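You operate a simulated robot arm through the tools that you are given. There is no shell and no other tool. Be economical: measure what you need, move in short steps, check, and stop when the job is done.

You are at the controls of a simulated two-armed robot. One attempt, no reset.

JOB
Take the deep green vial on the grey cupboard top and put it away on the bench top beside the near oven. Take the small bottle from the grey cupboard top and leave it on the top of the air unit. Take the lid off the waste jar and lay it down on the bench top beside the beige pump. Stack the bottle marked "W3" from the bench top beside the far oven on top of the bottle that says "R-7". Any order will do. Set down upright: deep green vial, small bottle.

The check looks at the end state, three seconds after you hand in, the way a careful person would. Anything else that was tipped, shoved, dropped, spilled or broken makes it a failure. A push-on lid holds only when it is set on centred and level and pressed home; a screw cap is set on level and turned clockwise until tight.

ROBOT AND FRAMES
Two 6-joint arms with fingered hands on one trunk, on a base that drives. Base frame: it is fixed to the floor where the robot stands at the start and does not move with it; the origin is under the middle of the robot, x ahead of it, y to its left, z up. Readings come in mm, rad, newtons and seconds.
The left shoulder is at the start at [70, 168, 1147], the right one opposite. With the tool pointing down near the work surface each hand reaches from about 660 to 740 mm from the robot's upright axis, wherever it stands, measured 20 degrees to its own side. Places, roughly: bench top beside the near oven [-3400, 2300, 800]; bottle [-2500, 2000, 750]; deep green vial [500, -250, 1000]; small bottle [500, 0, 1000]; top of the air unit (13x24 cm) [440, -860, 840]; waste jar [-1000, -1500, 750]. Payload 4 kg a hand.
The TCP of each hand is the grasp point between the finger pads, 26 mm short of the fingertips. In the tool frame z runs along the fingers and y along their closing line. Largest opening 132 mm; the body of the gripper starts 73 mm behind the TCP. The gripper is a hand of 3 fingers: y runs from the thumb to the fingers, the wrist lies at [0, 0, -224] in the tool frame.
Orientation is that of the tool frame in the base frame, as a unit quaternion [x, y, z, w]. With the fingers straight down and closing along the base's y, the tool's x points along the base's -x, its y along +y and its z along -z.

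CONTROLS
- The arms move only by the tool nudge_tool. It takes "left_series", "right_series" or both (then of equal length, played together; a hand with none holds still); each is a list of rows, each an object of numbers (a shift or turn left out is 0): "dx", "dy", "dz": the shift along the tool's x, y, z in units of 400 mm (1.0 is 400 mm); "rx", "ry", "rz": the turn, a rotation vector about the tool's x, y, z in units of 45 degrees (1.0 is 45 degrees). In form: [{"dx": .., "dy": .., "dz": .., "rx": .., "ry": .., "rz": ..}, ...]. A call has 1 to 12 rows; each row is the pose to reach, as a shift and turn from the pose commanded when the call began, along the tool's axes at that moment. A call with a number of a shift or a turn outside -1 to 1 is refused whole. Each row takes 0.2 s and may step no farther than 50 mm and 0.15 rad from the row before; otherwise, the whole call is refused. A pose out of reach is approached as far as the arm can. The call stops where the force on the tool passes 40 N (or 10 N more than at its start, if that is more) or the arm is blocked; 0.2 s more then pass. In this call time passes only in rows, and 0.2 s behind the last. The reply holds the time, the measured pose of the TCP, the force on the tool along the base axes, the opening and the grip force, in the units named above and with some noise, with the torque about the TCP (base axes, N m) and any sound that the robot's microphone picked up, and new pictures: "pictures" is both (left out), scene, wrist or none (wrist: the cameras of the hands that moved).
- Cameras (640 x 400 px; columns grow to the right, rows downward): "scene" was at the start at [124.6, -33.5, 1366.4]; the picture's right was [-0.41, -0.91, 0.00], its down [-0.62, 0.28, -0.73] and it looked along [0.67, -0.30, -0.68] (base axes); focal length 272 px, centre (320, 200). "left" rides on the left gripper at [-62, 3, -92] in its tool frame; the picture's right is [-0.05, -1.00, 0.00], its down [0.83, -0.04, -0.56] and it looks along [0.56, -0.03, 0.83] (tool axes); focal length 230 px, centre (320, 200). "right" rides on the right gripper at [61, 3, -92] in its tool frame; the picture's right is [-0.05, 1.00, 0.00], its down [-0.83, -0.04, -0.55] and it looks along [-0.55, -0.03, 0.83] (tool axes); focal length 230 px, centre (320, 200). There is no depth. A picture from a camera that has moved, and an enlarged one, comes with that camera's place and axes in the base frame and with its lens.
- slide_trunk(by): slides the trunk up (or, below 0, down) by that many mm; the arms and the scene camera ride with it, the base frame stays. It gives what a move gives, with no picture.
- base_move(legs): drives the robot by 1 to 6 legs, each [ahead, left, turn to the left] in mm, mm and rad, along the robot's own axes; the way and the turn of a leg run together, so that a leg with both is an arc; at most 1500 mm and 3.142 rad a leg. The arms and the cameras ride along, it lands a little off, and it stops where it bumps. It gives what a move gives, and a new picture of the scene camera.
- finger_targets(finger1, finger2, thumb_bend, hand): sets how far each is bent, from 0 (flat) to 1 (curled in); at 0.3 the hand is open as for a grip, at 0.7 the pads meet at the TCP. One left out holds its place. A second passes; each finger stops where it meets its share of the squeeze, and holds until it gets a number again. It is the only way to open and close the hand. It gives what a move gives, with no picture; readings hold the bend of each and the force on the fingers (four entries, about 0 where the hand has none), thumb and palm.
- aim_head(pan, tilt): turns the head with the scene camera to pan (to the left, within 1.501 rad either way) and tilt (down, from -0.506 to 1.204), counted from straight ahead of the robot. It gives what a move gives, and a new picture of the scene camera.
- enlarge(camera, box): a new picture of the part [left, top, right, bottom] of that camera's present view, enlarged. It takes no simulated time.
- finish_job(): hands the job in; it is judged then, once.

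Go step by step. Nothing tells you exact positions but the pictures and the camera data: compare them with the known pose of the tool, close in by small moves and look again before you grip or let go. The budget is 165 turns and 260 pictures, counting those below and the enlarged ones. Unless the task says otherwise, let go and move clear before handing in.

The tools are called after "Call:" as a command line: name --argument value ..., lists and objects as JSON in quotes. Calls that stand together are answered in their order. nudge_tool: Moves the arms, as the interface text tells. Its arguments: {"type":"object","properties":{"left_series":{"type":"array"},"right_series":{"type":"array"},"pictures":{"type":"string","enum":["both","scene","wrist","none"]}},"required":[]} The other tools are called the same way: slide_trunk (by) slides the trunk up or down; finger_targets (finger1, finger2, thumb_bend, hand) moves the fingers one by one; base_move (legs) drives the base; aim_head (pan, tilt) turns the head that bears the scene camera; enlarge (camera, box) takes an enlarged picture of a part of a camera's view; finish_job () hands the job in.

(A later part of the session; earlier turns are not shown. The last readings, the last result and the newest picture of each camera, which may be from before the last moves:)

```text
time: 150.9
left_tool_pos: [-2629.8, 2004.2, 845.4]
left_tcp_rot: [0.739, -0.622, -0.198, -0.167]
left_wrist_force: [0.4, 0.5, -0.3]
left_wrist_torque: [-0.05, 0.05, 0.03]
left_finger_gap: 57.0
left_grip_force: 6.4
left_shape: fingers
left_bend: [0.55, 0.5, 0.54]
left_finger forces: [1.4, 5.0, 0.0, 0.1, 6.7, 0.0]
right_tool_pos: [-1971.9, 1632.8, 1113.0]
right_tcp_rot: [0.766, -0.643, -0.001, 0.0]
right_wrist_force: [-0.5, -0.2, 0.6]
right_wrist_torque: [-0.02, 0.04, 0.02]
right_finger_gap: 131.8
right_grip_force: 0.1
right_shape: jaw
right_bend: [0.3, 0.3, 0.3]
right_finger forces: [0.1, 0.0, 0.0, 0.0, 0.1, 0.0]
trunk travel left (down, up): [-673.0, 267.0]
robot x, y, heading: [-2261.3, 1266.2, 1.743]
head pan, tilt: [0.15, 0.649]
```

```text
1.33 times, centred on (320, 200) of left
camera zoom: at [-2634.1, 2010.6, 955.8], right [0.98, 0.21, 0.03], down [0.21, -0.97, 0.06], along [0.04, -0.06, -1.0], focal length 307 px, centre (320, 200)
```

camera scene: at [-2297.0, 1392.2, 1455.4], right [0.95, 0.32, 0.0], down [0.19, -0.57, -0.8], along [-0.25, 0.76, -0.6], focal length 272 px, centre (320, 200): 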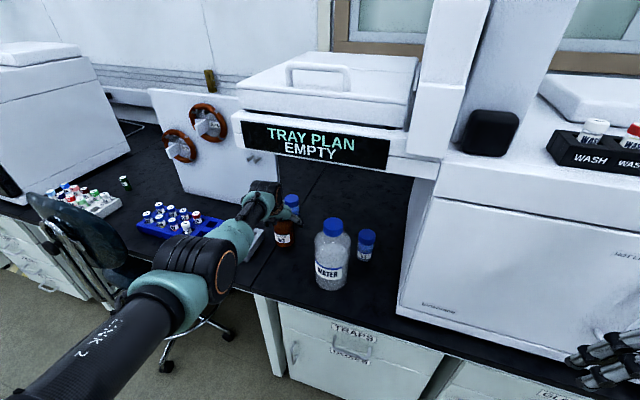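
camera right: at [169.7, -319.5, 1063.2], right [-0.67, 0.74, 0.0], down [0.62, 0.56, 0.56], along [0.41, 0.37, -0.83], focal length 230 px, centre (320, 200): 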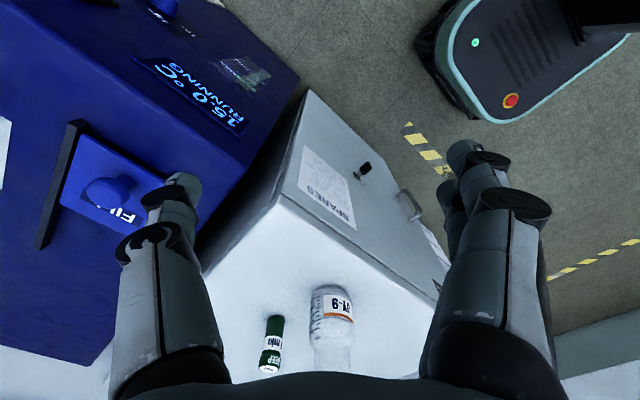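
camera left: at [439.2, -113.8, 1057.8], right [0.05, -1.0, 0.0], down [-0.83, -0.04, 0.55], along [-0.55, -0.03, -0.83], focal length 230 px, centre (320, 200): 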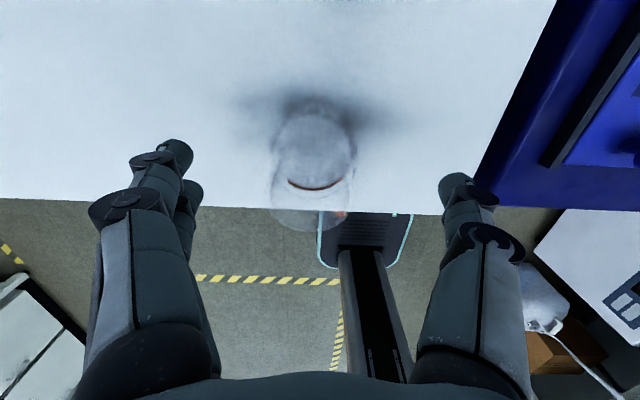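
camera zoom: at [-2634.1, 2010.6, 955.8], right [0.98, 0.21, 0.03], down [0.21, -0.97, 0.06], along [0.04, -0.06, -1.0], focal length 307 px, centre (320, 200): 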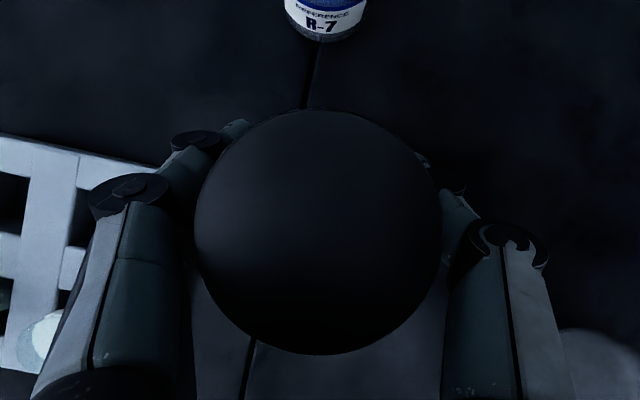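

I'll firm up the grip and lift slightly to test.

Call:
finger_targets --hand "left" --finger1 0.66 --finger2 0.62 --thumb_bend 0.64

Call:
slide_trunk --by 30

Call:
enlarge --camera "left" --box '[100, 50, 540, 350]'

Call:
enlarge --camera "scene" --box '[210, 150, 360, 260]'

```text
time: 151.9
left_tool_pos: [-2630.9, 2003.1, 845.6]
left_tcp_rot: [0.739, -0.622, -0.198, -0.167]
left_wrist_force: [0.6, 0.1, 0.2]
left_wrist_torque: [-0.01, 0.08, 0.0]
left_finger_gap: 54.4
left_grip_force: 16.1
left_shape: fingers
left_bend: [0.56, 0.5, 0.58]
left_finger forces: [7.2, 8.7, 0.0, 0.0, 15.8, 0.0]
right_tool_pos: [-1972.2, 1632.5, 1113.3]
right_tcp_rot: [0.766, -0.643, -0.002, 0.0]
right_wrist_force: [0.8, -0.3, 0.4]
right_wrist_torque: [0.0, 0.01, 0.0]
right_finger_gap: 131.8
right_grip_force: 0.0
right_shape: jaw
right_bend: [0.3, 0.3, 0.3]
right_finger forces: [0.0, 0.0, 0.0, 0.0, 0.1, 0.0]
trunk travel left (down, up): [-673.0, 267.0]
robot x, y, heading: [-2263.2, 1266.7, 1.745]
head pan, tilt: [0.15, 0.649]
```

```text
time: 152.6
left_tool_pos: [-2630.9, 2004.2, 873.5]
left_tcp_rot: [0.739, -0.622, -0.198, -0.167]
left_wrist_force: [0.1, -0.2, -3.4]
left_wrist_torque: [0.02, -0.02, 0.04]
left_finger_gap: 54.0
left_grip_force: 15.2
left_shape: fingers
left_bend: [0.56, 0.5, 0.58]
left_finger forces: [6.8, 8.4, 0.0, 0.0, 14.8, 0.0]
right_tool_pos: [-1971.6, 1632.6, 1143.0]
right_tcp_rot: [0.766, -0.643, 0.0, 0.0]
right_wrist_force: [-0.9, 0.1, -0.2]
right_wrist_torque: [-0.01, 0.04, 0.0]
right_finger_gap: 131.8
right_grip_force: 0.1
right_shape: jaw
right_bend: [0.3, 0.3, 0.3]
right_finger forces: [0.0, 0.1, 0.1, 0.0, 0.0, 0.1]
trunk travel left (down, up): [-703.0, 237.0]
robot x, y, heading: [-2259.4, 1263.6, 1.741]
head pan, tilt: [0.15, 0.649]
```

```text
1.33 times, centred on (320, 200) of left
camera zoom: at [-2634.3, 2011.1, 985.2], right [0.98, 0.21, 0.03], down [0.21, -0.97, 0.07], along [0.04, -0.06, -1.0], focal length 307 px, centre (320, 200)
```

zoom: 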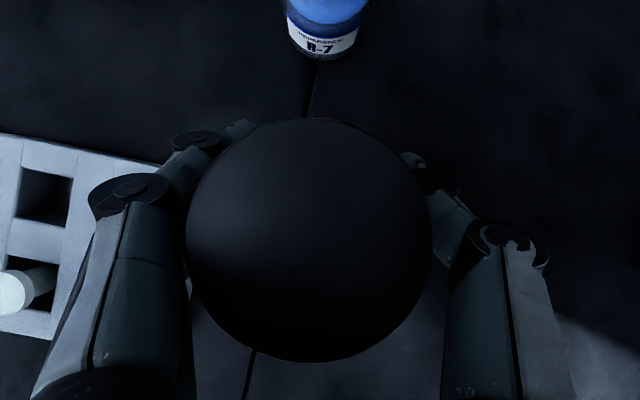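

```text
3.64 times, centred on (285, 205) of scene
camera zoom: at [-2298.5, 1397.9, 1484.7], right [0.95, 0.32, 0.0], down [0.19, -0.57, -0.8], along [-0.25, 0.76, -0.61], focal length 989 px, centre (447, 182)
```

zoom: 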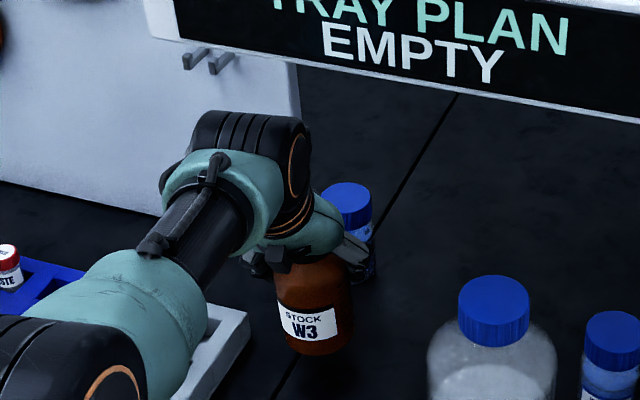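

The lift works, but stacking at this pitch would bring the forearm into the overhanging tray. I'll set W3 back down, back off and pitch the tool to 60° for a lower wrist.

Call:
slide_trunk --by -27

Call:
slide_trunk --by -3

```text
time: 153.4
left_tool_pos: [-2629.7, 2004.6, 847.5]
left_tcp_rot: [0.739, -0.622, -0.198, -0.166]
left_wrist_force: [0.4, -0.2, -3.7]
left_wrist_torque: [0.02, -0.03, 0.03]
left_finger_gap: 53.8
left_grip_force: 15.0
left_shape: fingers
left_bend: [0.56, 0.5, 0.58]
left_finger forces: [6.7, 8.4, 0.0, 0.0, 14.7, 0.0]
right_tool_pos: [-1972.7, 1633.0, 1117.2]
right_tcp_rot: [0.765, -0.644, 0.0, -0.001]
right_wrist_force: [0.6, 1.2, -0.3]
right_wrist_torque: [-0.01, 0.02, 0.0]
right_finger_gap: 131.9
right_grip_force: 0.1
right_shape: jaw
right_bend: [0.3, 0.3, 0.3]
right_finger forces: [0.0, 0.0, 0.0, 0.0, 0.0, 0.0]
trunk travel left (down, up): [-676.0, 264.0]
robot x, y, heading: [-2263.0, 1261.1, 1.743]
head pan, tilt: [0.15, 0.649]
```

```text
time: 153.9
left_tool_pos: [-2630.1, 2004.6, 845.4]
left_tcp_rot: [0.739, -0.621, -0.199, -0.166]
left_wrist_force: [-0.1, -0.1, -2.6]
left_wrist_torque: [0.02, 0.02, -0.03]
left_finger_gap: 53.7
left_grip_force: 15.4
left_shape: fingers
left_bend: [0.56, 0.5, 0.58]
left_finger forces: [6.7, 8.5, 0.1, 0.0, 14.7, 0.0]
right_tool_pos: [-1972.8, 1631.9, 1112.8]
right_tcp_rot: [0.765, -0.644, 0.0, -0.001]
right_wrist_force: [-0.1, -0.2, 0.2]
right_wrist_torque: [0.01, -0.01, -0.01]
right_finger_gap: 131.8
right_grip_force: 0.1
right_shape: jaw
right_bend: [0.3, 0.3, 0.3]
right_finger forces: [0.0, 0.1, 0.0, 0.1, 0.1, 0.0]
trunk travel left (down, up): [-673.0, 267.0]
robot x, y, heading: [-2260.0, 1260.5, 1.75]
head pan, tilt: [0.15, 0.649]
```

Call:
slide_trunk --by -3

Call:
finger_targets --hand "left" --finger1 0.5 --finger2 0.46 --thumb_bend 0.5

Call:
finger_targets --hand "left" --finger1 0.39 --finger2 0.39 --thumb_bend 0.39

Call:
enlarge --camera "left" --box '[0, 0, 640, 400]'

```text
time: 154.4
left_tool_pos: [-2630.3, 2003.2, 844.0]
left_tcp_rot: [0.738, -0.622, -0.2, -0.169]
left_wrist_force: [1.6, 1.3, 4.0]
left_wrist_torque: [0.0, 0.19, -0.02]
left_finger_gap: 53.7
left_grip_force: 16.9
left_shape: fingers
left_bend: [0.56, 0.51, 0.58]
left_finger forces: [7.4, 8.9, 0.0, 0.0, 16.5, 0.1]
right_tool_pos: [-1970.9, 1632.8, 1111.2]
right_tcp_rot: [0.765, -0.644, -0.002, 0.001]
right_wrist_force: [-0.5, 0.0, 0.7]
right_wrist_torque: [-0.01, -0.02, 0.01]
right_finger_gap: 131.8
right_grip_force: 0.0
right_shape: jaw
right_bend: [0.3, 0.3, 0.3]
right_finger forces: [0.1, 0.1, 0.0, 0.0, 0.0, 0.0]
trunk travel left (down, up): [-670.0, 270.0]
robot x, y, heading: [-2261.1, 1260.5, 1.736]
head pan, tilt: [0.15, 0.649]
```

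```text
time: 155.4
left_tool_pos: [-2629.6, 2002.7, 843.6]
left_tcp_rot: [0.739, -0.622, -0.198, -0.167]
left_wrist_force: [0.6, 0.5, 0.5]
left_wrist_torque: [0.02, -0.03, 0.01]
left_finger_gap: 67.3
left_grip_force: 0.1
left_shape: fingers
left_bend: [0.5, 0.46, 0.5]
left_finger forces: [0.0, 0.0, 0.0, 0.0, 0.1, 0.0]
right_tool_pos: [-1971.9, 1632.4, 1109.4]
right_tcp_rot: [0.765, -0.644, -0.001, 0.0]
right_wrist_force: [-0.6, -0.4, -0.7]
right_wrist_torque: [-0.01, -0.02, 0.0]
right_finger_gap: 131.9
right_grip_force: 0.1
right_shape: jaw
right_bend: [0.3, 0.3, 0.3]
right_finger forces: [0.0, 0.1, 0.0, 0.1, 0.0, 0.1]
trunk travel left (down, up): [-670.0, 270.0]
robot x, y, heading: [-2262.0, 1263.1, 1.743]
head pan, tilt: [0.15, 0.649]
```

```text
time: 156.4
left_tool_pos: [-2630.4, 2004.6, 842.5]
left_tcp_rot: [0.739, -0.622, -0.198, -0.167]
left_wrist_force: [-0.6, -0.2, 1.0]
left_wrist_torque: [0.03, -0.02, 0.01]
left_finger_gap: 104.2
left_grip_force: 0.1
left_shape: fingers
left_bend: [0.39, 0.39, 0.39]
left_finger forces: [0.0, 0.0, 0.0, 0.0, 0.0, 0.0]
right_tool_pos: [-1971.8, 1632.8, 1110.1]
right_tcp_rot: [0.765, -0.644, 0.0, 0.0]
right_wrist_force: [-0.1, 0.4, 0.1]
right_wrist_torque: [0.0, 0.01, -0.02]
right_finger_gap: 132.0
right_grip_force: 0.0
right_shape: jaw
right_bend: [0.3, 0.3, 0.3]
right_finger forces: [0.0, 0.1, 0.0, 0.0, 0.1, 0.0]
trunk travel left (down, up): [-670.0, 270.0]
robot x, y, heading: [-2263.0, 1264.5, 1.743]
head pan, tilt: [0.15, 0.649]
```

```text
1.00 times, centred on (320, 200) of left (not enlarged: the box is as wide or as high as the picture)
camera zoom: at [-2634.0, 2010.4, 953.1], right [0.98, 0.21, 0.03], down [0.21, -0.97, 0.06], along [0.04, -0.06, -1.0], focal length 230 px, centre (320, 200)
```

zoom: 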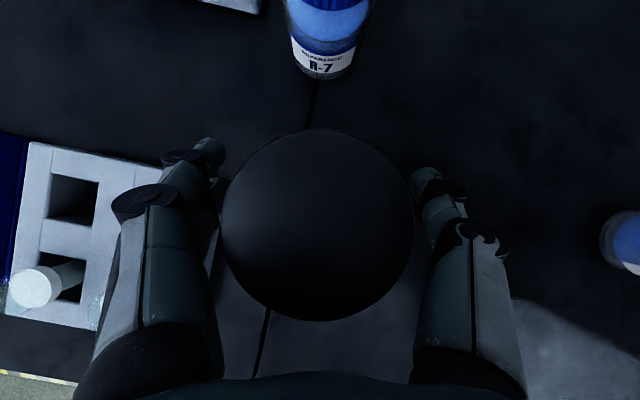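

W3 is standing again at about (-2633,1999). I'll back off and pitch a further 30°.

Call:
base_move --legs '[[-240, 0, 0]]'

Call:
nudge_tool --left_series '[{"ry": -0.1333, "dx": -0.0584, "dz": -0.0031}, {"ry": -0.2667, "dx": -0.1164, "dz": -0.0122}, {"ry": -0.4, "dx": -0.173, "dz": -0.0274}, {"ry": -0.5333, "dx": -0.2278, "dz": -0.0484}, {"ry": -0.6667, "dx": -0.28, "dz": -0.075}]' --pictures "both"

```text
time: 158.2
left_tool_pos: [-2590.0, 1769.7, 841.7]
left_tcp_rot: [0.739, -0.622, -0.198, -0.167]
left_wrist_force: [-0.5, 0.1, -0.2]
left_wrist_torque: [-0.01, 0.05, 0.04]
left_finger_gap: 104.1
left_grip_force: 0.0
left_shape: fingers
left_bend: [0.39, 0.39, 0.39]
left_finger forces: [0.0, 0.1, 0.0, 0.0, 0.0, 0.0]
right_tool_pos: [-1931.8, 1399.9, 1108.7]
right_tcp_rot: [0.766, -0.643, -0.001, 0.001]
right_wrist_force: [0.5, 0.3, -0.4]
right_wrist_torque: [0.01, 0.03, 0.01]
right_finger_gap: 132.2
right_grip_force: 0.1
right_shape: jaw
right_bend: [0.3, 0.3, 0.3]
right_finger forces: [0.0, 0.0, 0.0, 0.1, 0.1, 0.0]
trunk travel left (down, up): [-670.0, 270.0]
robot x, y, heading: [-2222.6, 1030.1, 1.744]
head pan, tilt: [0.15, 0.649]
camera scene: at [-2257.9, 1163.6, 1451.7], right [0.95, 0.32, 0.0], down [0.19, -0.57, -0.8], along [-0.25, 0.75, -0.61], focal length 272 px, centre (320, 200)
```

scene: 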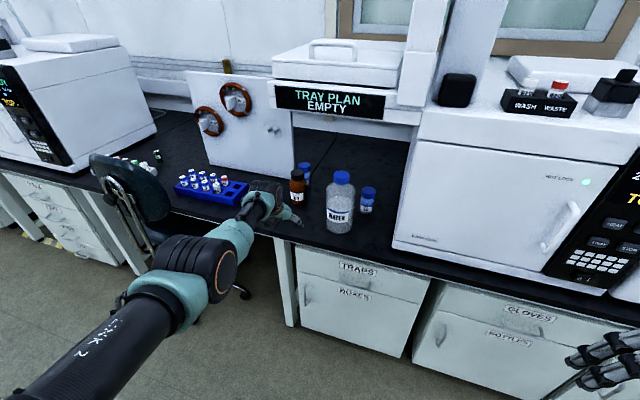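

```text
time: 159.4
left_tool_pos: [-2604.4, 1848.8, 923.6]
left_tcp_rot: [0.662, -0.557, -0.383, -0.323]
left_wrist_force: [-1.3, 0.6, 0.5]
left_wrist_torque: [-0.03, 0.02, 0.03]
left_finger_gap: 104.2
left_grip_force: 0.0
left_shape: fingers
left_bend: [0.39, 0.39, 0.39]
left_finger forces: [0.0, 0.0, 0.0, 0.1, 0.0, 0.1]
right_tool_pos: [-1932.2, 1398.2, 1110.1]
right_tcp_rot: [0.766, -0.643, -0.001, 0.0]
right_wrist_force: [0.2, -0.5, 0.3]
right_wrist_torque: [0.02, -0.03, 0.01]
right_finger_gap: 131.8
right_grip_force: 0.0
right_shape: jaw
right_bend: [0.3, 0.3, 0.3]
right_finger forces: [0.0, 0.0, 0.1, 0.1, 0.1, 0.0]
trunk travel left (down, up): [-670.0, 270.0]
robot x, y, heading: [-2221.8, 1026.7, 1.738]
head pan, tilt: [0.15, 0.649]
camera scene: at [-2257.7, 1162.4, 1451.9], right [0.95, 0.32, 0.0], down [0.19, -0.57, -0.8], along [-0.25, 0.76, -0.6], focal length 272 px, centre (320, 200)
camera left: at [-2599.4, 1800.0, 1023.8], right [0.98, 0.2, 0.04], down [0.2, -0.87, -0.44], along [-0.05, 0.44, -0.89], focal length 230 px, centre (320, 200)
```

scene: 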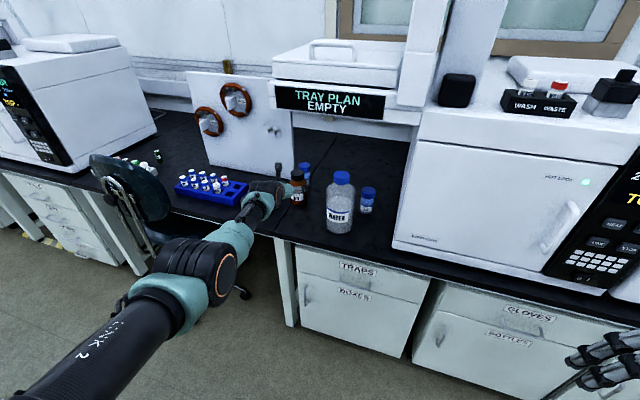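
left: 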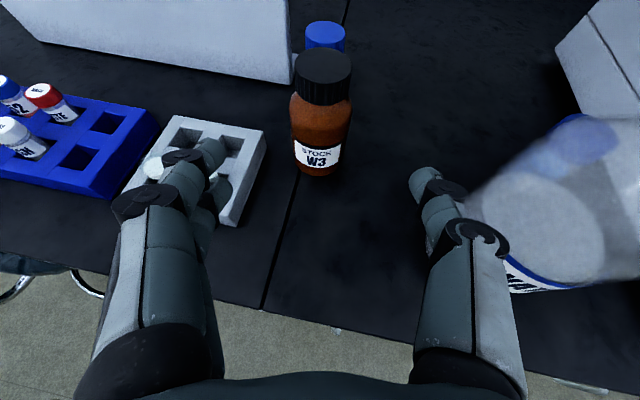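

The view forward is excellent now. I'll lower to grip height 827, narrow the opening a bit, and approach W3.

Call:
slide_trunk --by -97

Call:
finger_targets --hand "left" --finger1 0.42 --finger2 0.42 --thumb_bend 0.4

Call:
base_move --legs '[[80, 3, 0]]'

Call:
enlarge --camera "left" --box '[0, 0, 640, 400]'

```text
time: 160.7
left_tool_pos: [-2604.5, 1848.7, 827.7]
left_tcp_rot: [0.663, -0.557, -0.383, -0.322]
left_wrist_force: [0.2, 0.4, 0.0]
left_wrist_torque: [0.03, -0.03, 0.02]
left_finger_gap: 104.3
left_grip_force: 0.0
left_shape: fingers
left_bend: [0.39, 0.39, 0.39]
left_finger forces: [0.1, 0.1, 0.0, 0.0, 0.0, 0.0]
right_tool_pos: [-1931.5, 1400.1, 1014.0]
right_tcp_rot: [0.766, -0.643, -0.002, 0.0]
right_wrist_force: [0.5, -0.3, -0.3]
right_wrist_torque: [0.01, -0.02, 0.01]
right_finger_gap: 131.8
right_grip_force: 0.1
right_shape: jaw
right_bend: [0.3, 0.3, 0.3]
right_finger forces: [0.0, 0.0, 0.0, 0.0, 0.0, 0.0]
trunk travel left (down, up): [-573.0, 367.0]
robot x, y, heading: [-2217.2, 1030.1, 1.741]
head pan, tilt: [0.15, 0.649]
```

```text
time: 161.7
left_tool_pos: [-2605.8, 1849.4, 827.6]
left_tcp_rot: [0.662, -0.556, -0.384, -0.322]
left_wrist_force: [0.5, 0.3, 0.6]
left_wrist_torque: [-0.01, 0.0, 0.02]
left_finger_gap: 99.0
left_grip_force: 0.0
left_shape: fingers
left_bend: [0.42, 0.42, 0.4]
left_finger forces: [0.1, 0.0, 0.1, 0.1, 0.1, 0.0]
right_tool_pos: [-1931.2, 1399.7, 1013.7]
right_tcp_rot: [0.765, -0.644, -0.001, 0.0]
right_wrist_force: [0.2, -0.1, 0.1]
right_wrist_torque: [0.04, -0.01, 0.01]
right_finger_gap: 131.6
right_grip_force: 0.0
right_shape: jaw
right_bend: [0.3, 0.3, 0.3]
right_finger forces: [0.0, 0.0, 0.0, 0.0, 0.0, 0.0]
trunk travel left (down, up): [-573.0, 367.0]
robot x, y, heading: [-2221.9, 1029.2, 1.742]
head pan, tilt: [0.15, 0.649]
```

```text
time: 162.8
left_tool_pos: [-2622.6, 1927.3, 827.7]
left_tcp_rot: [0.663, -0.557, -0.383, -0.322]
left_wrist_force: [0.3, -0.1, 0.4]
left_wrist_torque: [0.02, 0.04, 0.01]
left_finger_gap: 99.1
left_grip_force: 0.0
left_shape: fingers
left_bend: [0.42, 0.42, 0.4]
left_finger forces: [0.0, 0.0, 0.0, 0.1, 0.1, 0.0]
right_tool_pos: [-1949.8, 1477.3, 1013.5]
right_tcp_rot: [0.766, -0.643, 0.0, 0.0]
right_wrist_force: [-0.7, 1.0, -0.2]
right_wrist_torque: [0.0, -0.05, -0.05]
right_finger_gap: 132.1
right_grip_force: 0.0
right_shape: jaw
right_bend: [0.3, 0.3, 0.3]
right_finger forces: [0.0, 0.1, 0.0, 0.0, 0.0, 0.1]
trunk travel left (down, up): [-573.0, 367.0]
robot x, y, heading: [-2233.8, 1107.7, 1.741]
head pan, tilt: [0.15, 0.649]
camera scene: at [-2274.5, 1241.0, 1354.8], right [0.95, 0.32, 0.0], down [0.19, -0.57, -0.8], along [-0.25, 0.75, -0.6], focal length 272 px, centre (320, 200)
```

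scene: 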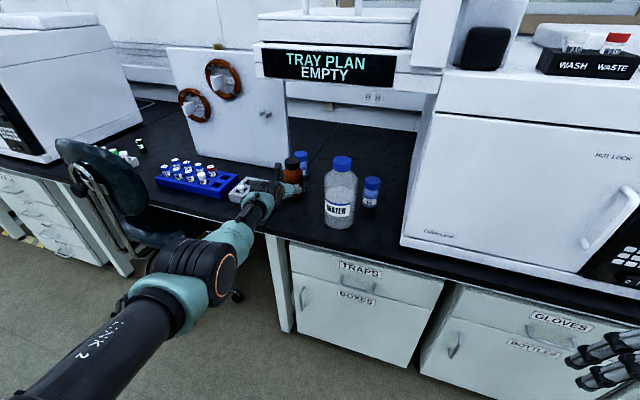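

```text
1.00 times, centred on (320, 200) of left (not enlarged: the box is as wide or as high as the picture)
camera zoom: at [-2616.6, 1878.1, 926.2], right [0.98, 0.2, 0.04], down [0.2, -0.87, -0.44], along [-0.05, 0.44, -0.9], focal length 230 px, centre (320, 200)
```

zoom: 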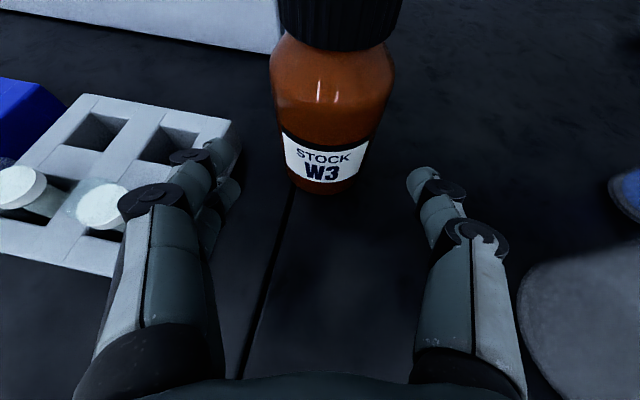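

W3 is aligned, so I'll advance the last 70 mm and check.

Call:
base_move --legs '[[70, 1, 0]]'

Call:
enlarge --camera "left" --box '[0, 0, 640, 400]'

```text
time: 163.8
left_tool_pos: [-2634.5, 1993.8, 826.5]
left_tcp_rot: [0.662, -0.557, -0.383, -0.322]
left_wrist_force: [-0.2, 0.7, -0.1]
left_wrist_torque: [0.01, -0.01, -0.01]
left_finger_gap: 99.0
left_grip_force: 0.0
left_shape: fingers
left_bend: [0.42, 0.42, 0.4]
left_finger forces: [0.0, 0.0, 0.1, 0.1, 0.0, 0.1]
right_tool_pos: [-1961.4, 1545.6, 1013.3]
right_tcp_rot: [0.766, -0.643, -0.001, -0.001]
right_wrist_force: [0.0, 1.1, -0.2]
right_wrist_torque: [0.02, 0.03, -0.02]
right_finger_gap: 131.7
right_grip_force: 0.0
right_shape: jaw
right_bend: [0.3, 0.3, 0.3]
right_finger forces: [0.0, 0.0, 0.0, 0.0, 0.0, 0.0]
trunk travel left (down, up): [-573.0, 367.0]
robot x, y, heading: [-2246.9, 1177.2, 1.741]
head pan, tilt: [0.15, 0.649]
camera scene: at [-2287.2, 1308.4, 1354.8], right [0.95, 0.32, 0.0], down [0.19, -0.57, -0.8], along [-0.25, 0.76, -0.6], focal length 272 px, centre (320, 200)
```

scene: 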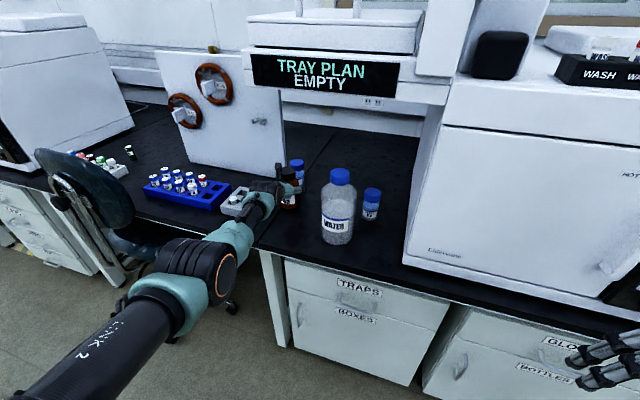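

```text
1.00 times, centred on (320, 200) of left (not enlarged: the box is as wide or as high as the picture)
camera zoom: at [-2629.0, 1945.8, 926.4], right [0.98, 0.2, 0.04], down [0.2, -0.87, -0.44], along [-0.05, 0.44, -0.9], focal length 230 px, centre (320, 200)
```

zoom: 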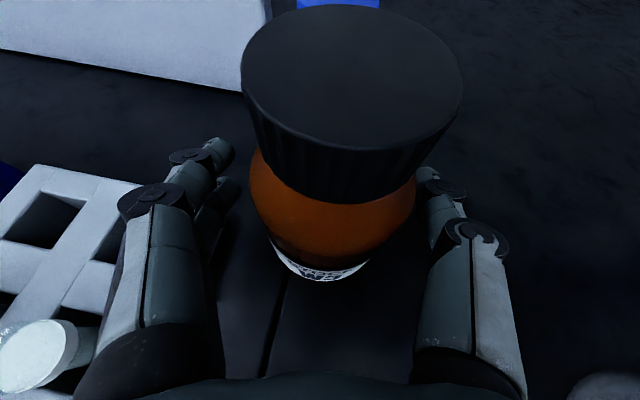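

W3 is about 5 mm right and 7 mm beyond the TCP. I'll nudge the base slightly, then close.

Call:
base_move --legs '[[4, -5, 0]]'

Call:
finger_targets --hand "left" --finger1 0.52 --finger2 0.52 --thumb_bend 0.52

Call:
finger_targets --hand "left" --finger1 0.64 --finger2 0.64 --thumb_bend 0.64

Call:
enlarge --camera "left" --box '[0, 0, 640, 400]'

```text
time: 164.5
left_tool_pos: [-2630.5, 1999.9, 827.3]
left_tcp_rot: [0.662, -0.557, -0.383, -0.323]
left_wrist_force: [0.4, 0.0, 0.2]
left_wrist_torque: [0.0, 0.0, -0.03]
left_finger_gap: 99.0
left_grip_force: 0.1
left_shape: fingers
left_bend: [0.42, 0.42, 0.4]
left_finger forces: [0.0, 0.0, 0.0, 0.0, 0.0, 0.0]
right_tool_pos: [-1957.3, 1548.2, 1013.7]
right_tcp_rot: [0.766, -0.642, 0.0, 0.0]
right_wrist_force: [-0.8, 0.2, 0.7]
right_wrist_torque: [0.0, 0.03, -0.02]
right_finger_gap: 132.1
right_grip_force: 0.1
right_shape: jaw
right_bend: [0.3, 0.3, 0.3]
right_finger forces: [0.0, 0.0, 0.1, 0.1, 0.1, 0.0]
trunk travel left (down, up): [-573.0, 367.0]
robot x, y, heading: [-2247.2, 1179.6, 1.742]
head pan, tilt: [0.15, 0.649]
camera scene: at [-2283.9, 1312.3, 1354.9], right [0.95, 0.32, 0.0], down [0.19, -0.57, -0.8], along [-0.25, 0.76, -0.6], focal length 272 px, centre (320, 200)
```

scene: 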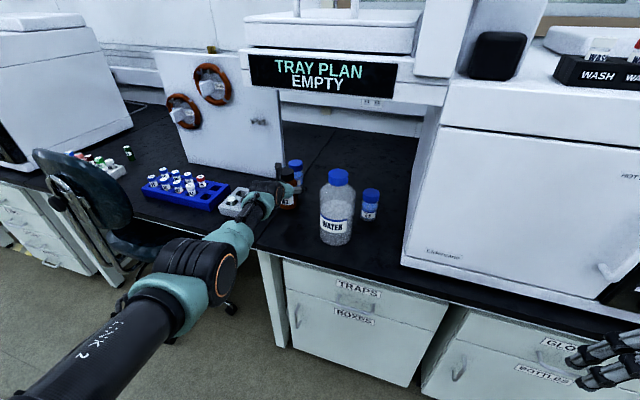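

```text
time: 165.5
left_tool_pos: [-2629.3, 1998.8, 826.4]
left_tcp_rot: [0.663, -0.557, -0.383, -0.322]
left_wrist_force: [-0.3, 0.4, 1.1]
left_wrist_torque: [-0.01, -0.01, 0.01]
left_finger_gap: 62.7
left_grip_force: 0.8
left_shape: fingers
left_bend: [0.52, 0.51, 0.52]
left_finger forces: [0.0, 0.9, 0.1, 0.0, 1.1, 0.0]
right_tool_pos: [-1956.2, 1549.0, 1012.9]
right_tcp_rot: [0.766, -0.643, 0.0, -0.001]
right_wrist_force: [0.6, -1.0, 0.5]
right_wrist_torque: [-0.06, -0.01, -0.01]
right_finger_gap: 131.9
right_grip_force: 0.1
right_shape: jaw
right_bend: [0.3, 0.3, 0.3]
right_finger forces: [0.0, 0.1, 0.0, 0.0, 0.1, 0.1]
trunk travel left (down, up): [-573.0, 367.0]
robot x, y, heading: [-2250.5, 1179.8, 1.745]
head pan, tilt: [0.15, 0.649]
```

```text
time: 166.5
left_tool_pos: [-2630.0, 1998.3, 826.6]
left_tcp_rot: [0.663, -0.557, -0.383, -0.322]
left_wrist_force: [0.6, 1.0, 0.3]
left_wrist_torque: [-0.03, 0.1, -0.01]
left_finger_gap: 54.6
left_grip_force: 18.1
left_shape: fingers
left_bend: [0.56, 0.52, 0.58]
left_finger forces: [8.8, 9.3, 0.0, 0.0, 18.0, 0.0]
right_tool_pos: [-1956.8, 1549.3, 1012.3]
right_tcp_rot: [0.766, -0.643, 0.0, -0.001]
right_wrist_force: [-0.8, -0.4, 0.4]
right_wrist_torque: [0.0, 0.0, 0.0]
right_finger_gap: 132.1
right_grip_force: 0.1
right_shape: jaw
right_bend: [0.3, 0.3, 0.3]
right_finger forces: [0.1, 0.0, 0.0, 0.0, 0.0, 0.0]
trunk travel left (down, up): [-573.0, 367.0]
robot x, y, heading: [-2245.6, 1179.2, 1.744]
head pan, tilt: [0.15, 0.649]
```

```text
1.00 times, centred on (320, 200) of left (not enlarged: the box is as wide or as high as the picture)
camera zoom: at [-2624.9, 1950.4, 926.4], right [0.98, 0.2, 0.04], down [0.2, -0.87, -0.44], along [-0.05, 0.44, -0.9], focal length 230 px, centre (320, 200)
```

zoom: 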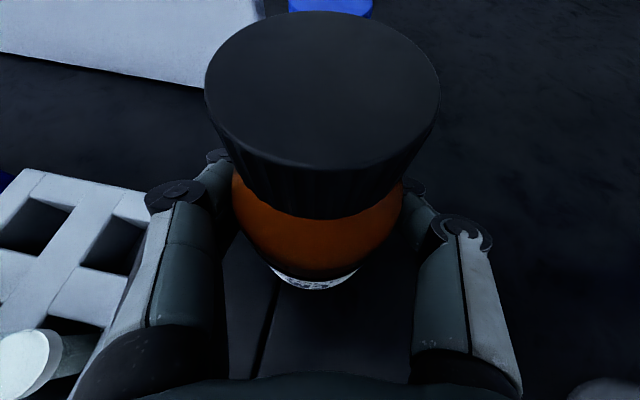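

W3 is gripped, and R-7 is best estimated at (-2651,2124). I'll lift W3 125 mm and check that it hangs straight.

Call:
slide_trunk --by 125

Call:
enlarge --camera "left" --box '[0, 0, 640, 400]'

Call:
enlarge --camera "scene" --box '[220, 120, 380, 240]'

```text
time: 168.0
left_tool_pos: [-2631.7, 1999.9, 951.5]
left_tcp_rot: [0.663, -0.558, -0.382, -0.322]
left_wrist_force: [0.6, -0.5, -2.9]
left_wrist_torque: [0.02, -0.01, 0.0]
left_finger_gap: 54.6
left_grip_force: 17.6
left_shape: fingers
left_bend: [0.56, 0.52, 0.58]
left_finger forces: [8.7, 9.3, 0.0, 0.0, 17.7, 0.1]
right_tool_pos: [-1957.5, 1549.2, 1137.2]
right_tcp_rot: [0.766, -0.643, 0.0, 0.0]
right_wrist_force: [0.2, -0.1, 0.4]
right_wrist_torque: [0.0, -0.02, 0.0]
right_finger_gap: 131.8
right_grip_force: 0.0
right_shape: jaw
right_bend: [0.3, 0.3, 0.3]
right_finger forces: [0.0, 0.1, 0.0, 0.0, 0.1, 0.1]
trunk travel left (down, up): [-698.0, 242.0]
robot x, y, heading: [-2245.5, 1182.3, 1.748]
head pan, tilt: [0.15, 0.649]
```

```text
1.00 times, centred on (320, 200) of left (not enlarged: the box is as wide or as high as the picture)
camera zoom: at [-2625.3, 1951.0, 1050.4], right [0.98, 0.2, 0.04], down [0.2, -0.88, -0.44], along [-0.05, 0.44, -0.9], focal length 230 px, centre (320, 200)
```

zoom: 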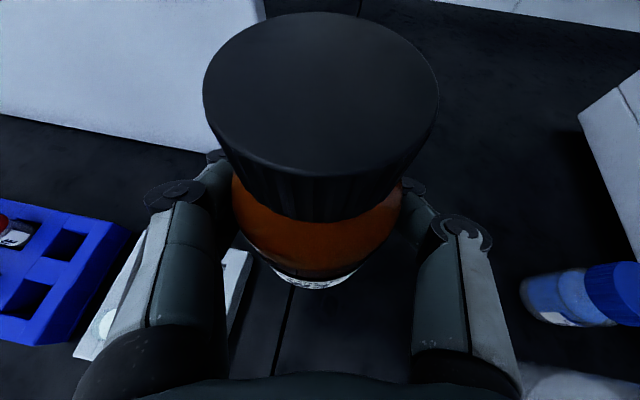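

```text
3.33 times, centred on (300, 180) of scene
camera zoom: at [-2283.4, 1314.1, 1479.7], right [0.95, 0.32, 0.0], down [0.19, -0.57, -0.8], along [-0.25, 0.75, -0.61], focal length 907 px, centre (387, 267)
```

zoom: 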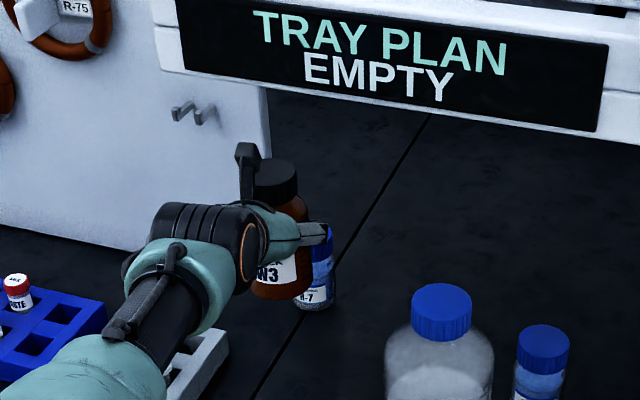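

It hangs straight. I'll advance over R-7 in two steps.

Call:
base_move --legs '[[95, -5, 0]]'

Call:
enlarge --camera "left" --box '[0, 0, 640, 400]'

Call:
enlarge --camera "scene" --box '[220, 120, 340, 210]'

```text
time: 169.2
left_tool_pos: [-2640.9, 2092.0, 951.7]
left_tcp_rot: [0.664, -0.556, -0.384, -0.322]
left_wrist_force: [0.1, -0.2, -3.0]
left_wrist_torque: [0.02, 0.02, -0.03]
left_finger_gap: 54.2
left_grip_force: 17.6
left_shape: fingers
left_bend: [0.56, 0.52, 0.58]
left_finger forces: [8.8, 9.3, 0.0, 0.0, 17.9, 0.0]
right_tool_pos: [-1968.9, 1643.0, 1138.2]
right_tcp_rot: [0.767, -0.642, -0.001, 0.0]
right_wrist_force: [-0.6, -0.3, 0.4]
right_wrist_torque: [0.02, -0.02, 0.01]
right_finger_gap: 132.1
right_grip_force: 0.1
right_shape: jaw
right_bend: [0.3, 0.3, 0.3]
right_finger forces: [0.0, 0.0, 0.0, 0.0, 0.0, 0.0]
trunk travel left (down, up): [-698.0, 242.0]
robot x, y, heading: [-2258.4, 1275.9, 1.743]
head pan, tilt: [0.15, 0.649]
camera scene: at [-2294.5, 1406.3, 1479.9], right [0.95, 0.32, 0.0], down [0.19, -0.57, -0.8], along [-0.25, 0.76, -0.6], focal length 272 px, centre (320, 200)
```

scene: 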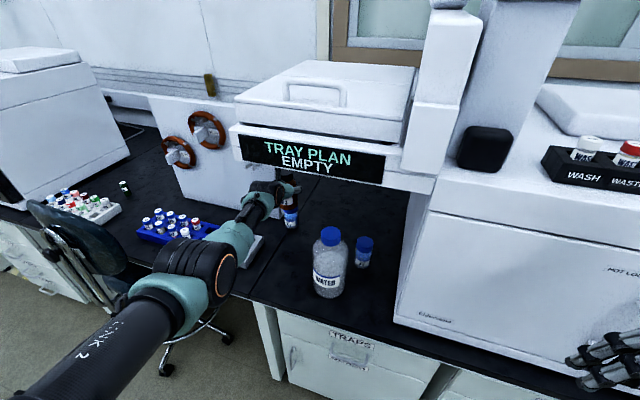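

```text
1.00 times, centred on (320, 200) of left (not enlarged: the box is as wide or as high as the picture)
camera zoom: at [-2636.2, 2043.9, 1051.7], right [0.98, 0.2, 0.05], down [0.2, -0.87, -0.44], along [-0.05, 0.44, -0.9], focal length 230 px, centre (320, 200)
```

zoom: 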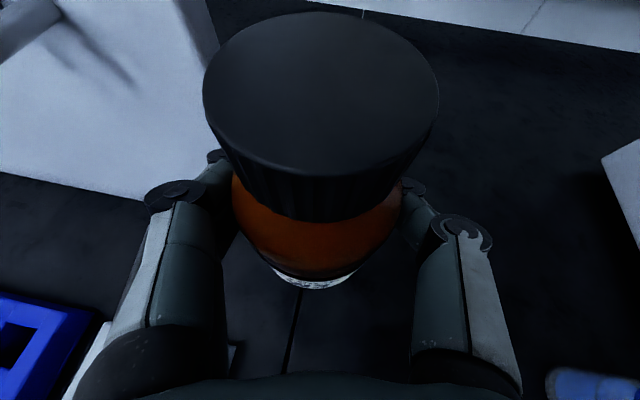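

```text
4.44 times, centred on (280, 165) of scene
camera zoom: at [-2294.5, 1406.3, 1479.9], right [0.95, 0.32, 0.0], down [0.19, -0.57, -0.8], along [-0.25, 0.76, -0.6], focal length 1209 px, centre (498, 356)
```

zoom: 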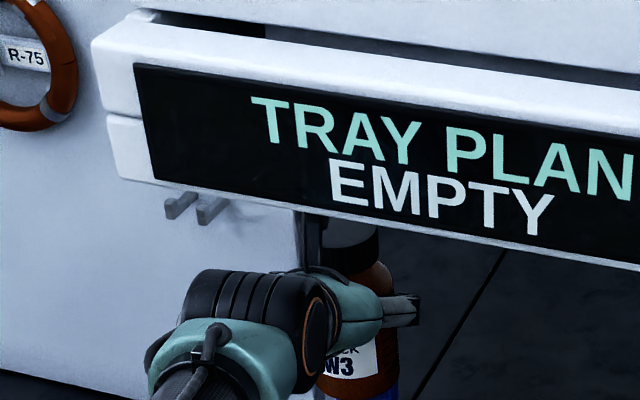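

The clearance to the panel is fine. I'll move the final 31 mm.

Call:
base_move --legs '[[31, 2, 0]]'

Call:
aim_head --pan 0.35 --tilt 0.65

Call:
enlarge --camera "scene" --box '[290, 140, 370, 210]'

```text
time: 170.0
left_tool_pos: [-2647.6, 2119.5, 955.4]
left_tcp_rot: [0.661, -0.557, -0.384, -0.324]
left_wrist_force: [0.7, -0.3, -3.4]
left_wrist_torque: [-0.01, -0.04, 0.03]
left_finger_gap: 54.4
left_grip_force: 17.6
left_shape: fingers
left_bend: [0.56, 0.52, 0.58]
left_finger forces: [8.7, 9.3, 0.0, 0.0, 17.6, 0.0]
right_tool_pos: [-1974.5, 1668.5, 1138.7]
right_tcp_rot: [0.766, -0.643, -0.001, -0.002]
right_wrist_force: [0.1, -1.1, -0.4]
right_wrist_torque: [0.06, -0.02, 0.02]
right_finger_gap: 131.8
right_grip_force: 0.1
right_shape: jaw
right_bend: [0.3, 0.3, 0.3]
right_finger forces: [0.0, 0.1, 0.0, 0.1, 0.0, 0.1]
trunk travel left (down, up): [-698.0, 242.0]
robot x, y, heading: [-2265.4, 1303.7, 1.75]
head pan, tilt: [0.15, 0.649]
camera scene: at [-2300.4, 1431.6, 1480.4], right [0.95, 0.32, 0.0], down [0.19, -0.57, -0.8], along [-0.25, 0.76, -0.6], focal length 272 px, centre (320, 200)
```

scene: 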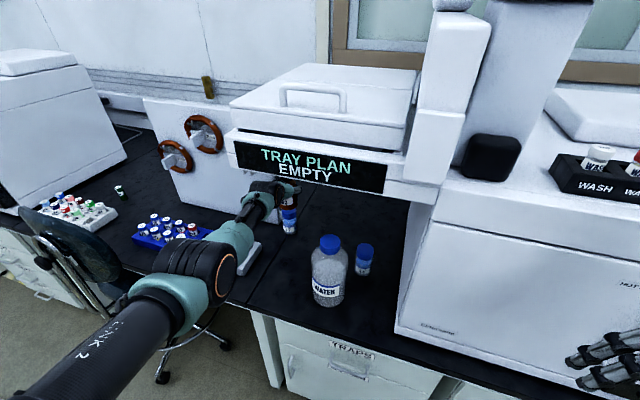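

```text
time: 170.7
left_tool_pos: [-2650.4, 2124.0, 950.5]
left_tcp_rot: [0.663, -0.557, -0.383, -0.322]
left_wrist_force: [0.8, 0.6, -3.9]
left_wrist_torque: [-0.03, 0.0, 0.0]
left_finger_gap: 54.4
left_grip_force: 17.6
left_shape: fingers
left_bend: [0.56, 0.52, 0.58]
left_finger forces: [8.7, 9.3, 0.0, 0.1, 17.8, 0.1]
right_tool_pos: [-1976.3, 1674.9, 1137.5]
right_tcp_rot: [0.766, -0.643, 0.0, 0.0]
right_wrist_force: [0.4, 0.5, -0.4]
right_wrist_torque: [-0.02, 0.01, 0.02]
right_finger_gap: 131.9
right_grip_force: 0.0
right_shape: jaw
right_bend: [0.3, 0.3, 0.3]
right_finger forces: [0.0, 0.0, 0.0, 0.1, 0.0, 0.0]
trunk travel left (down, up): [-698.0, 242.0]
robot x, y, heading: [-2266.5, 1304.2, 1.743]
head pan, tilt: [0.351, 0.649]
camera scene: at [-2317.9, 1431.2, 1479.6], right [0.87, 0.5, 0.0], down [0.3, -0.53, -0.8], along [-0.4, 0.69, -0.61], focal length 272 px, centre (320, 200)
```

scene: 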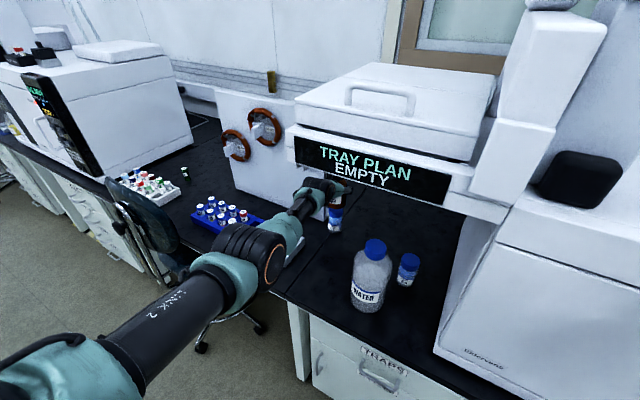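

```text
5.71 times, centred on (330, 175) of scene
camera zoom: at [-2317.9, 1431.2, 1479.6], right [0.87, 0.5, 0.0], down [0.3, -0.53, -0.8], along [-0.4, 0.69, -0.61], focal length 1554 px, centre (263, 343)
```

zoom: 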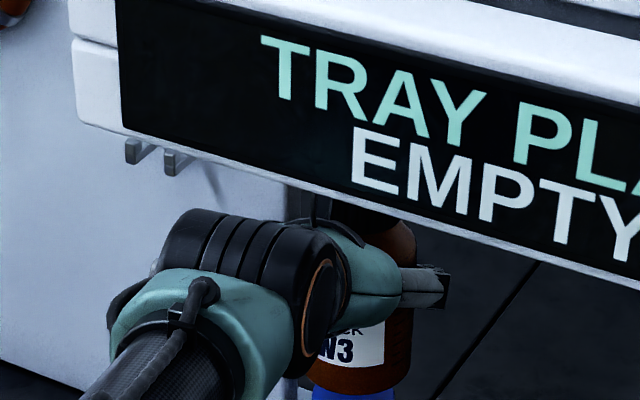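

I'll look a bit lower at the W3 base against the R-7 cap.

Call:
enlarge --camera "scene" --box '[300, 180, 370, 240]'

```text
6.67 times, centred on (335, 210) of scene
camera zoom: at [-2317.9, 1431.2, 1479.6], right [0.87, 0.5, 0.0], down [0.3, -0.53, -0.8], along [-0.4, 0.69, -0.61], focal length 1813 px, centre (220, 133)
```

zoom: 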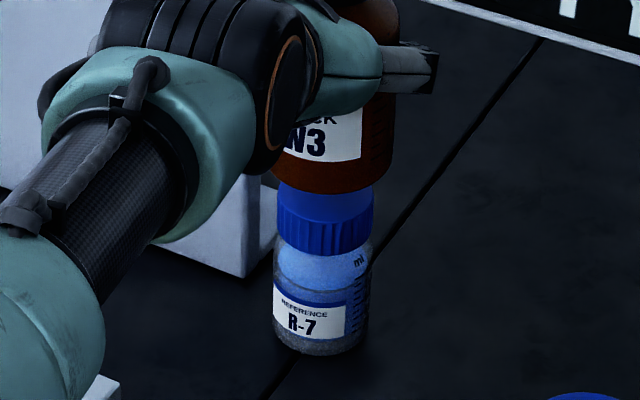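

W3 looks well centred over the R-7 cap. I'll lower most of the gap and look again.

Call:
slide_trunk --by -14

Call:
enlarge --camera "scene" --box '[305, 185, 365, 230]'

```text
time: 171.3
left_tool_pos: [-2649.0, 2123.3, 936.8]
left_tcp_rot: [0.663, -0.557, -0.383, -0.322]
left_wrist_force: [-0.4, 0.1, -4.0]
left_wrist_torque: [-0.01, -0.01, 0.0]
left_finger_gap: 54.6
left_grip_force: 18.2
left_shape: fingers
left_bend: [0.56, 0.52, 0.58]
left_finger forces: [8.7, 9.3, 0.0, 0.1, 17.6, 0.1]
right_tool_pos: [-1975.7, 1674.9, 1124.0]
right_tcp_rot: [0.766, -0.643, 0.0, 0.0]
right_wrist_force: [-0.9, 0.7, 0.3]
right_wrist_torque: [0.01, 0.01, 0.02]
right_finger_gap: 131.5
right_grip_force: 0.1
right_shape: jaw
right_bend: [0.3, 0.3, 0.3]
right_finger forces: [0.0, 0.0, 0.0, 0.0, 0.0, 0.0]
trunk travel left (down, up): [-684.0, 256.0]
robot x, y, heading: [-2261.1, 1304.3, 1.742]
head pan, tilt: [0.351, 0.649]
```

```text
8.89 times, centred on (335, 208) of scene
camera zoom: at [-2317.9, 1430.9, 1465.6], right [0.87, 0.5, 0.0], down [0.3, -0.52, -0.8], along [-0.4, 0.69, -0.61], focal length 2418 px, centre (187, 133)
```

zoom: 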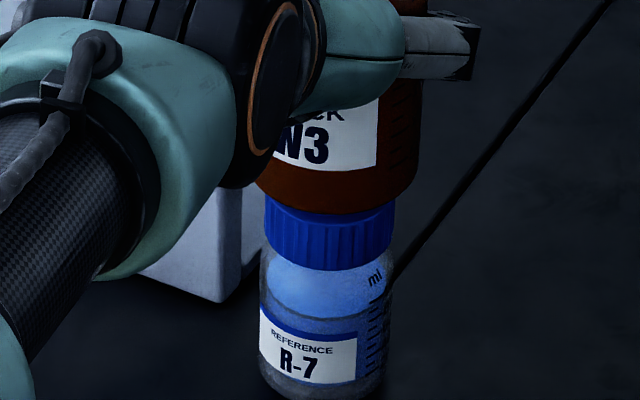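

Very close. I'll lower in small steps to contact.

Call:
slide_trunk --by -4

Call:
slide_trunk --by -2

Call:
slide_trunk --by -2

Call:
enlarge --camera "scene" --box '[305, 185, 365, 230]'

```text
time: 171.9
left_tool_pos: [-2648.0, 2123.9, 933.0]
left_tcp_rot: [0.663, -0.557, -0.383, -0.322]
left_wrist_force: [-0.2, -0.1, -4.0]
left_wrist_torque: [0.0, -0.03, -0.01]
left_finger_gap: 54.6
left_grip_force: 17.4
left_shape: fingers
left_bend: [0.56, 0.52, 0.58]
left_finger forces: [8.7, 9.3, 0.0, 0.1, 17.6, 0.0]
right_tool_pos: [-1975.6, 1673.6, 1120.5]
right_tcp_rot: [0.766, -0.643, 0.0, 0.0]
right_wrist_force: [0.8, -0.7, -0.6]
right_wrist_torque: [0.03, 0.02, -0.02]
right_finger_gap: 131.9
right_grip_force: 0.0
right_shape: jaw
right_bend: [0.3, 0.3, 0.3]
right_finger forces: [0.0, 0.0, 0.0, 0.0, 0.0, 0.0]
trunk travel left (down, up): [-680.0, 260.0]
robot x, y, heading: [-2267.4, 1304.9, 1.747]
head pan, tilt: [0.351, 0.649]
```

```text
time: 172.4
left_tool_pos: [-2649.2, 2123.1, 930.0]
left_tcp_rot: [0.663, -0.558, -0.382, -0.321]
left_wrist_force: [-0.7, -0.2, -3.7]
left_wrist_torque: [0.01, 0.02, -0.01]
left_finger_gap: 54.8
left_grip_force: 17.9
left_shape: fingers
left_bend: [0.56, 0.52, 0.58]
left_finger forces: [8.6, 9.3, 0.0, 0.1, 17.6, 0.1]
right_tool_pos: [-1975.8, 1672.6, 1116.9]
right_tcp_rot: [0.766, -0.643, -0.001, -0.001]
right_wrist_force: [0.7, 0.5, 0.0]
right_wrist_torque: [-0.05, -0.01, 0.01]
right_finger_gap: 131.9
right_grip_force: 0.0
right_shape: jaw
right_bend: [0.3, 0.3, 0.3]
right_finger forces: [0.1, 0.0, 0.1, 0.1, 0.0, 0.0]
trunk travel left (down, up): [-678.0, 262.0]
robot x, y, heading: [-2263.7, 1301.5, 1.744]
head pan, tilt: [0.351, 0.649]
```

```text
time: 172.9
left_tool_pos: [-2649.1, 2123.3, 928.4]
left_tcp_rot: [0.663, -0.557, -0.383, -0.321]
left_wrist_force: [0.6, -0.6, -3.7]
left_wrist_torque: [0.0, 0.0, 0.01]
left_finger_gap: 54.6
left_grip_force: 18.0
left_shape: fingers
left_bend: [0.56, 0.52, 0.58]
left_finger forces: [8.6, 9.2, 0.0, 0.0, 17.6, 0.0]
right_tool_pos: [-1976.7, 1673.5, 1114.2]
right_tcp_rot: [0.766, -0.643, 0.001, 0.0]
right_wrist_force: [0.2, -1.4, -0.1]
right_wrist_torque: [0.0, 0.0, 0.01]
right_finger_gap: 132.0
right_grip_force: 0.1
right_shape: jaw
right_bend: [0.3, 0.3, 0.3]
right_finger forces: [0.0, 0.1, 0.0, 0.0, 0.1, 0.1]
trunk travel left (down, up): [-676.0, 264.0]
robot x, y, heading: [-2267.1, 1304.7, 1.746]
head pan, tilt: [0.351, 0.649]
```

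```text
8.89 times, centred on (335, 208) of scene
camera zoom: at [-2317.8, 1430.5, 1457.7], right [0.87, 0.5, 0.0], down [0.3, -0.52, -0.8], along [-0.4, 0.69, -0.61], focal length 2418 px, centre (187, 133)
```

zoom: 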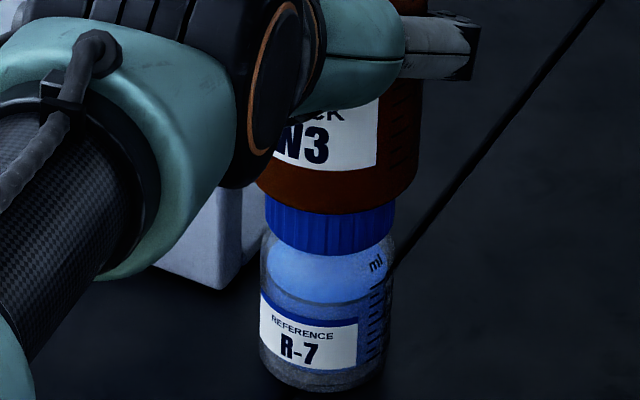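

Call:
slide_trunk --by -2

Call:
slide_trunk --by -2

Call:
slide_trunk --by -2

Call:
enlarge --camera "scene" --box '[305, 185, 365, 230]'

```text
time: 173.4
left_tool_pos: [-2649.8, 2122.8, 928.0]
left_tcp_rot: [0.663, -0.557, -0.383, -0.321]
left_wrist_force: [0.4, -1.0, -3.4]
left_wrist_torque: [0.04, -0.02, 0.04]
left_finger_gap: 54.2
left_grip_force: 18.1
left_shape: fingers
left_bend: [0.56, 0.52, 0.58]
left_finger forces: [8.8, 9.3, 0.0, 0.0, 17.8, 0.0]
right_tool_pos: [-1976.0, 1673.7, 1113.4]
right_tcp_rot: [0.766, -0.643, 0.001, -0.001]
right_wrist_force: [0.3, -0.6, 0.6]
right_wrist_torque: [-0.03, 0.02, 0.01]
right_finger_gap: 131.8
right_grip_force: 0.0
right_shape: jaw
right_bend: [0.3, 0.3, 0.3]
right_finger forces: [0.0, 0.0, 0.1, 0.0, 0.0, 0.1]
trunk travel left (down, up): [-674.0, 266.0]
robot x, y, heading: [-2262.5, 1306.5, 1.743]
head pan, tilt: [0.351, 0.649]
```

```text
time: 174.0
left_tool_pos: [-2649.4, 2124.2, 927.2]
left_tcp_rot: [0.662, -0.557, -0.384, -0.323]
left_wrist_force: [0.4, -0.4, 0.0]
left_wrist_torque: [-0.01, 0.1, -0.02]
left_finger_gap: 54.5
left_grip_force: 18.1
left_shape: fingers
left_bend: [0.56, 0.52, 0.58]
left_finger forces: [9.0, 9.3, 0.0, 0.0, 17.8, 0.0]
right_tool_pos: [-1974.9, 1672.0, 1112.9]
right_tcp_rot: [0.766, -0.643, -0.001, 0.0]
right_wrist_force: [-0.8, -0.4, 0.4]
right_wrist_torque: [0.03, 0.01, 0.0]
right_finger_gap: 131.9
right_grip_force: 0.0
right_shape: jaw
right_bend: [0.3, 0.3, 0.3]
right_finger forces: [0.1, 0.0, 0.0, 0.0, 0.0, 0.0]
trunk travel left (down, up): [-672.0, 268.0]
robot x, y, heading: [-2265.5, 1301.3, 1.746]
head pan, tilt: [0.351, 0.649]
```

```text
time: 174.5
left_tool_pos: [-2649.2, 2122.7, 926.4]
left_tcp_rot: [0.662, -0.557, -0.384, -0.323]
left_wrist_force: [0.0, 2.0, 4.4]
left_wrist_torque: [-0.02, 0.2, -0.05]
left_finger_gap: 54.4
left_grip_force: 18.7
left_shape: fingers
left_bend: [0.56, 0.52, 0.58]
left_finger forces: [9.2, 9.5, 0.0, 0.1, 18.0, 0.0]
right_tool_pos: [-1975.6, 1672.2, 1109.1]
right_tcp_rot: [0.766, -0.643, -0.001, 0.0]
right_wrist_force: [-0.7, -0.5, -0.2]
right_wrist_torque: [0.02, -0.02, -0.01]
right_finger_gap: 131.9
right_grip_force: 0.1
right_shape: jaw
right_bend: [0.3, 0.3, 0.3]
right_finger forces: [0.0, 0.0, 0.1, 0.1, 0.0, 0.0]
trunk travel left (down, up): [-670.0, 270.0]
robot x, y, heading: [-2262.5, 1301.6, 1.745]
head pan, tilt: [0.351, 0.649]
```

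```text
8.89 times, centred on (335, 208) of scene
camera zoom: at [-2316.9, 1428.7, 1452.0], right [0.87, 0.5, 0.0], down [0.3, -0.52, -0.8], along [-0.4, 0.69, -0.6], focal length 2418 px, centre (187, 133)
```

zoom: 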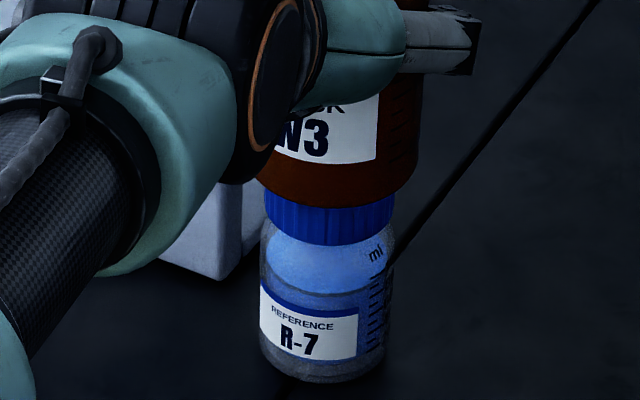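

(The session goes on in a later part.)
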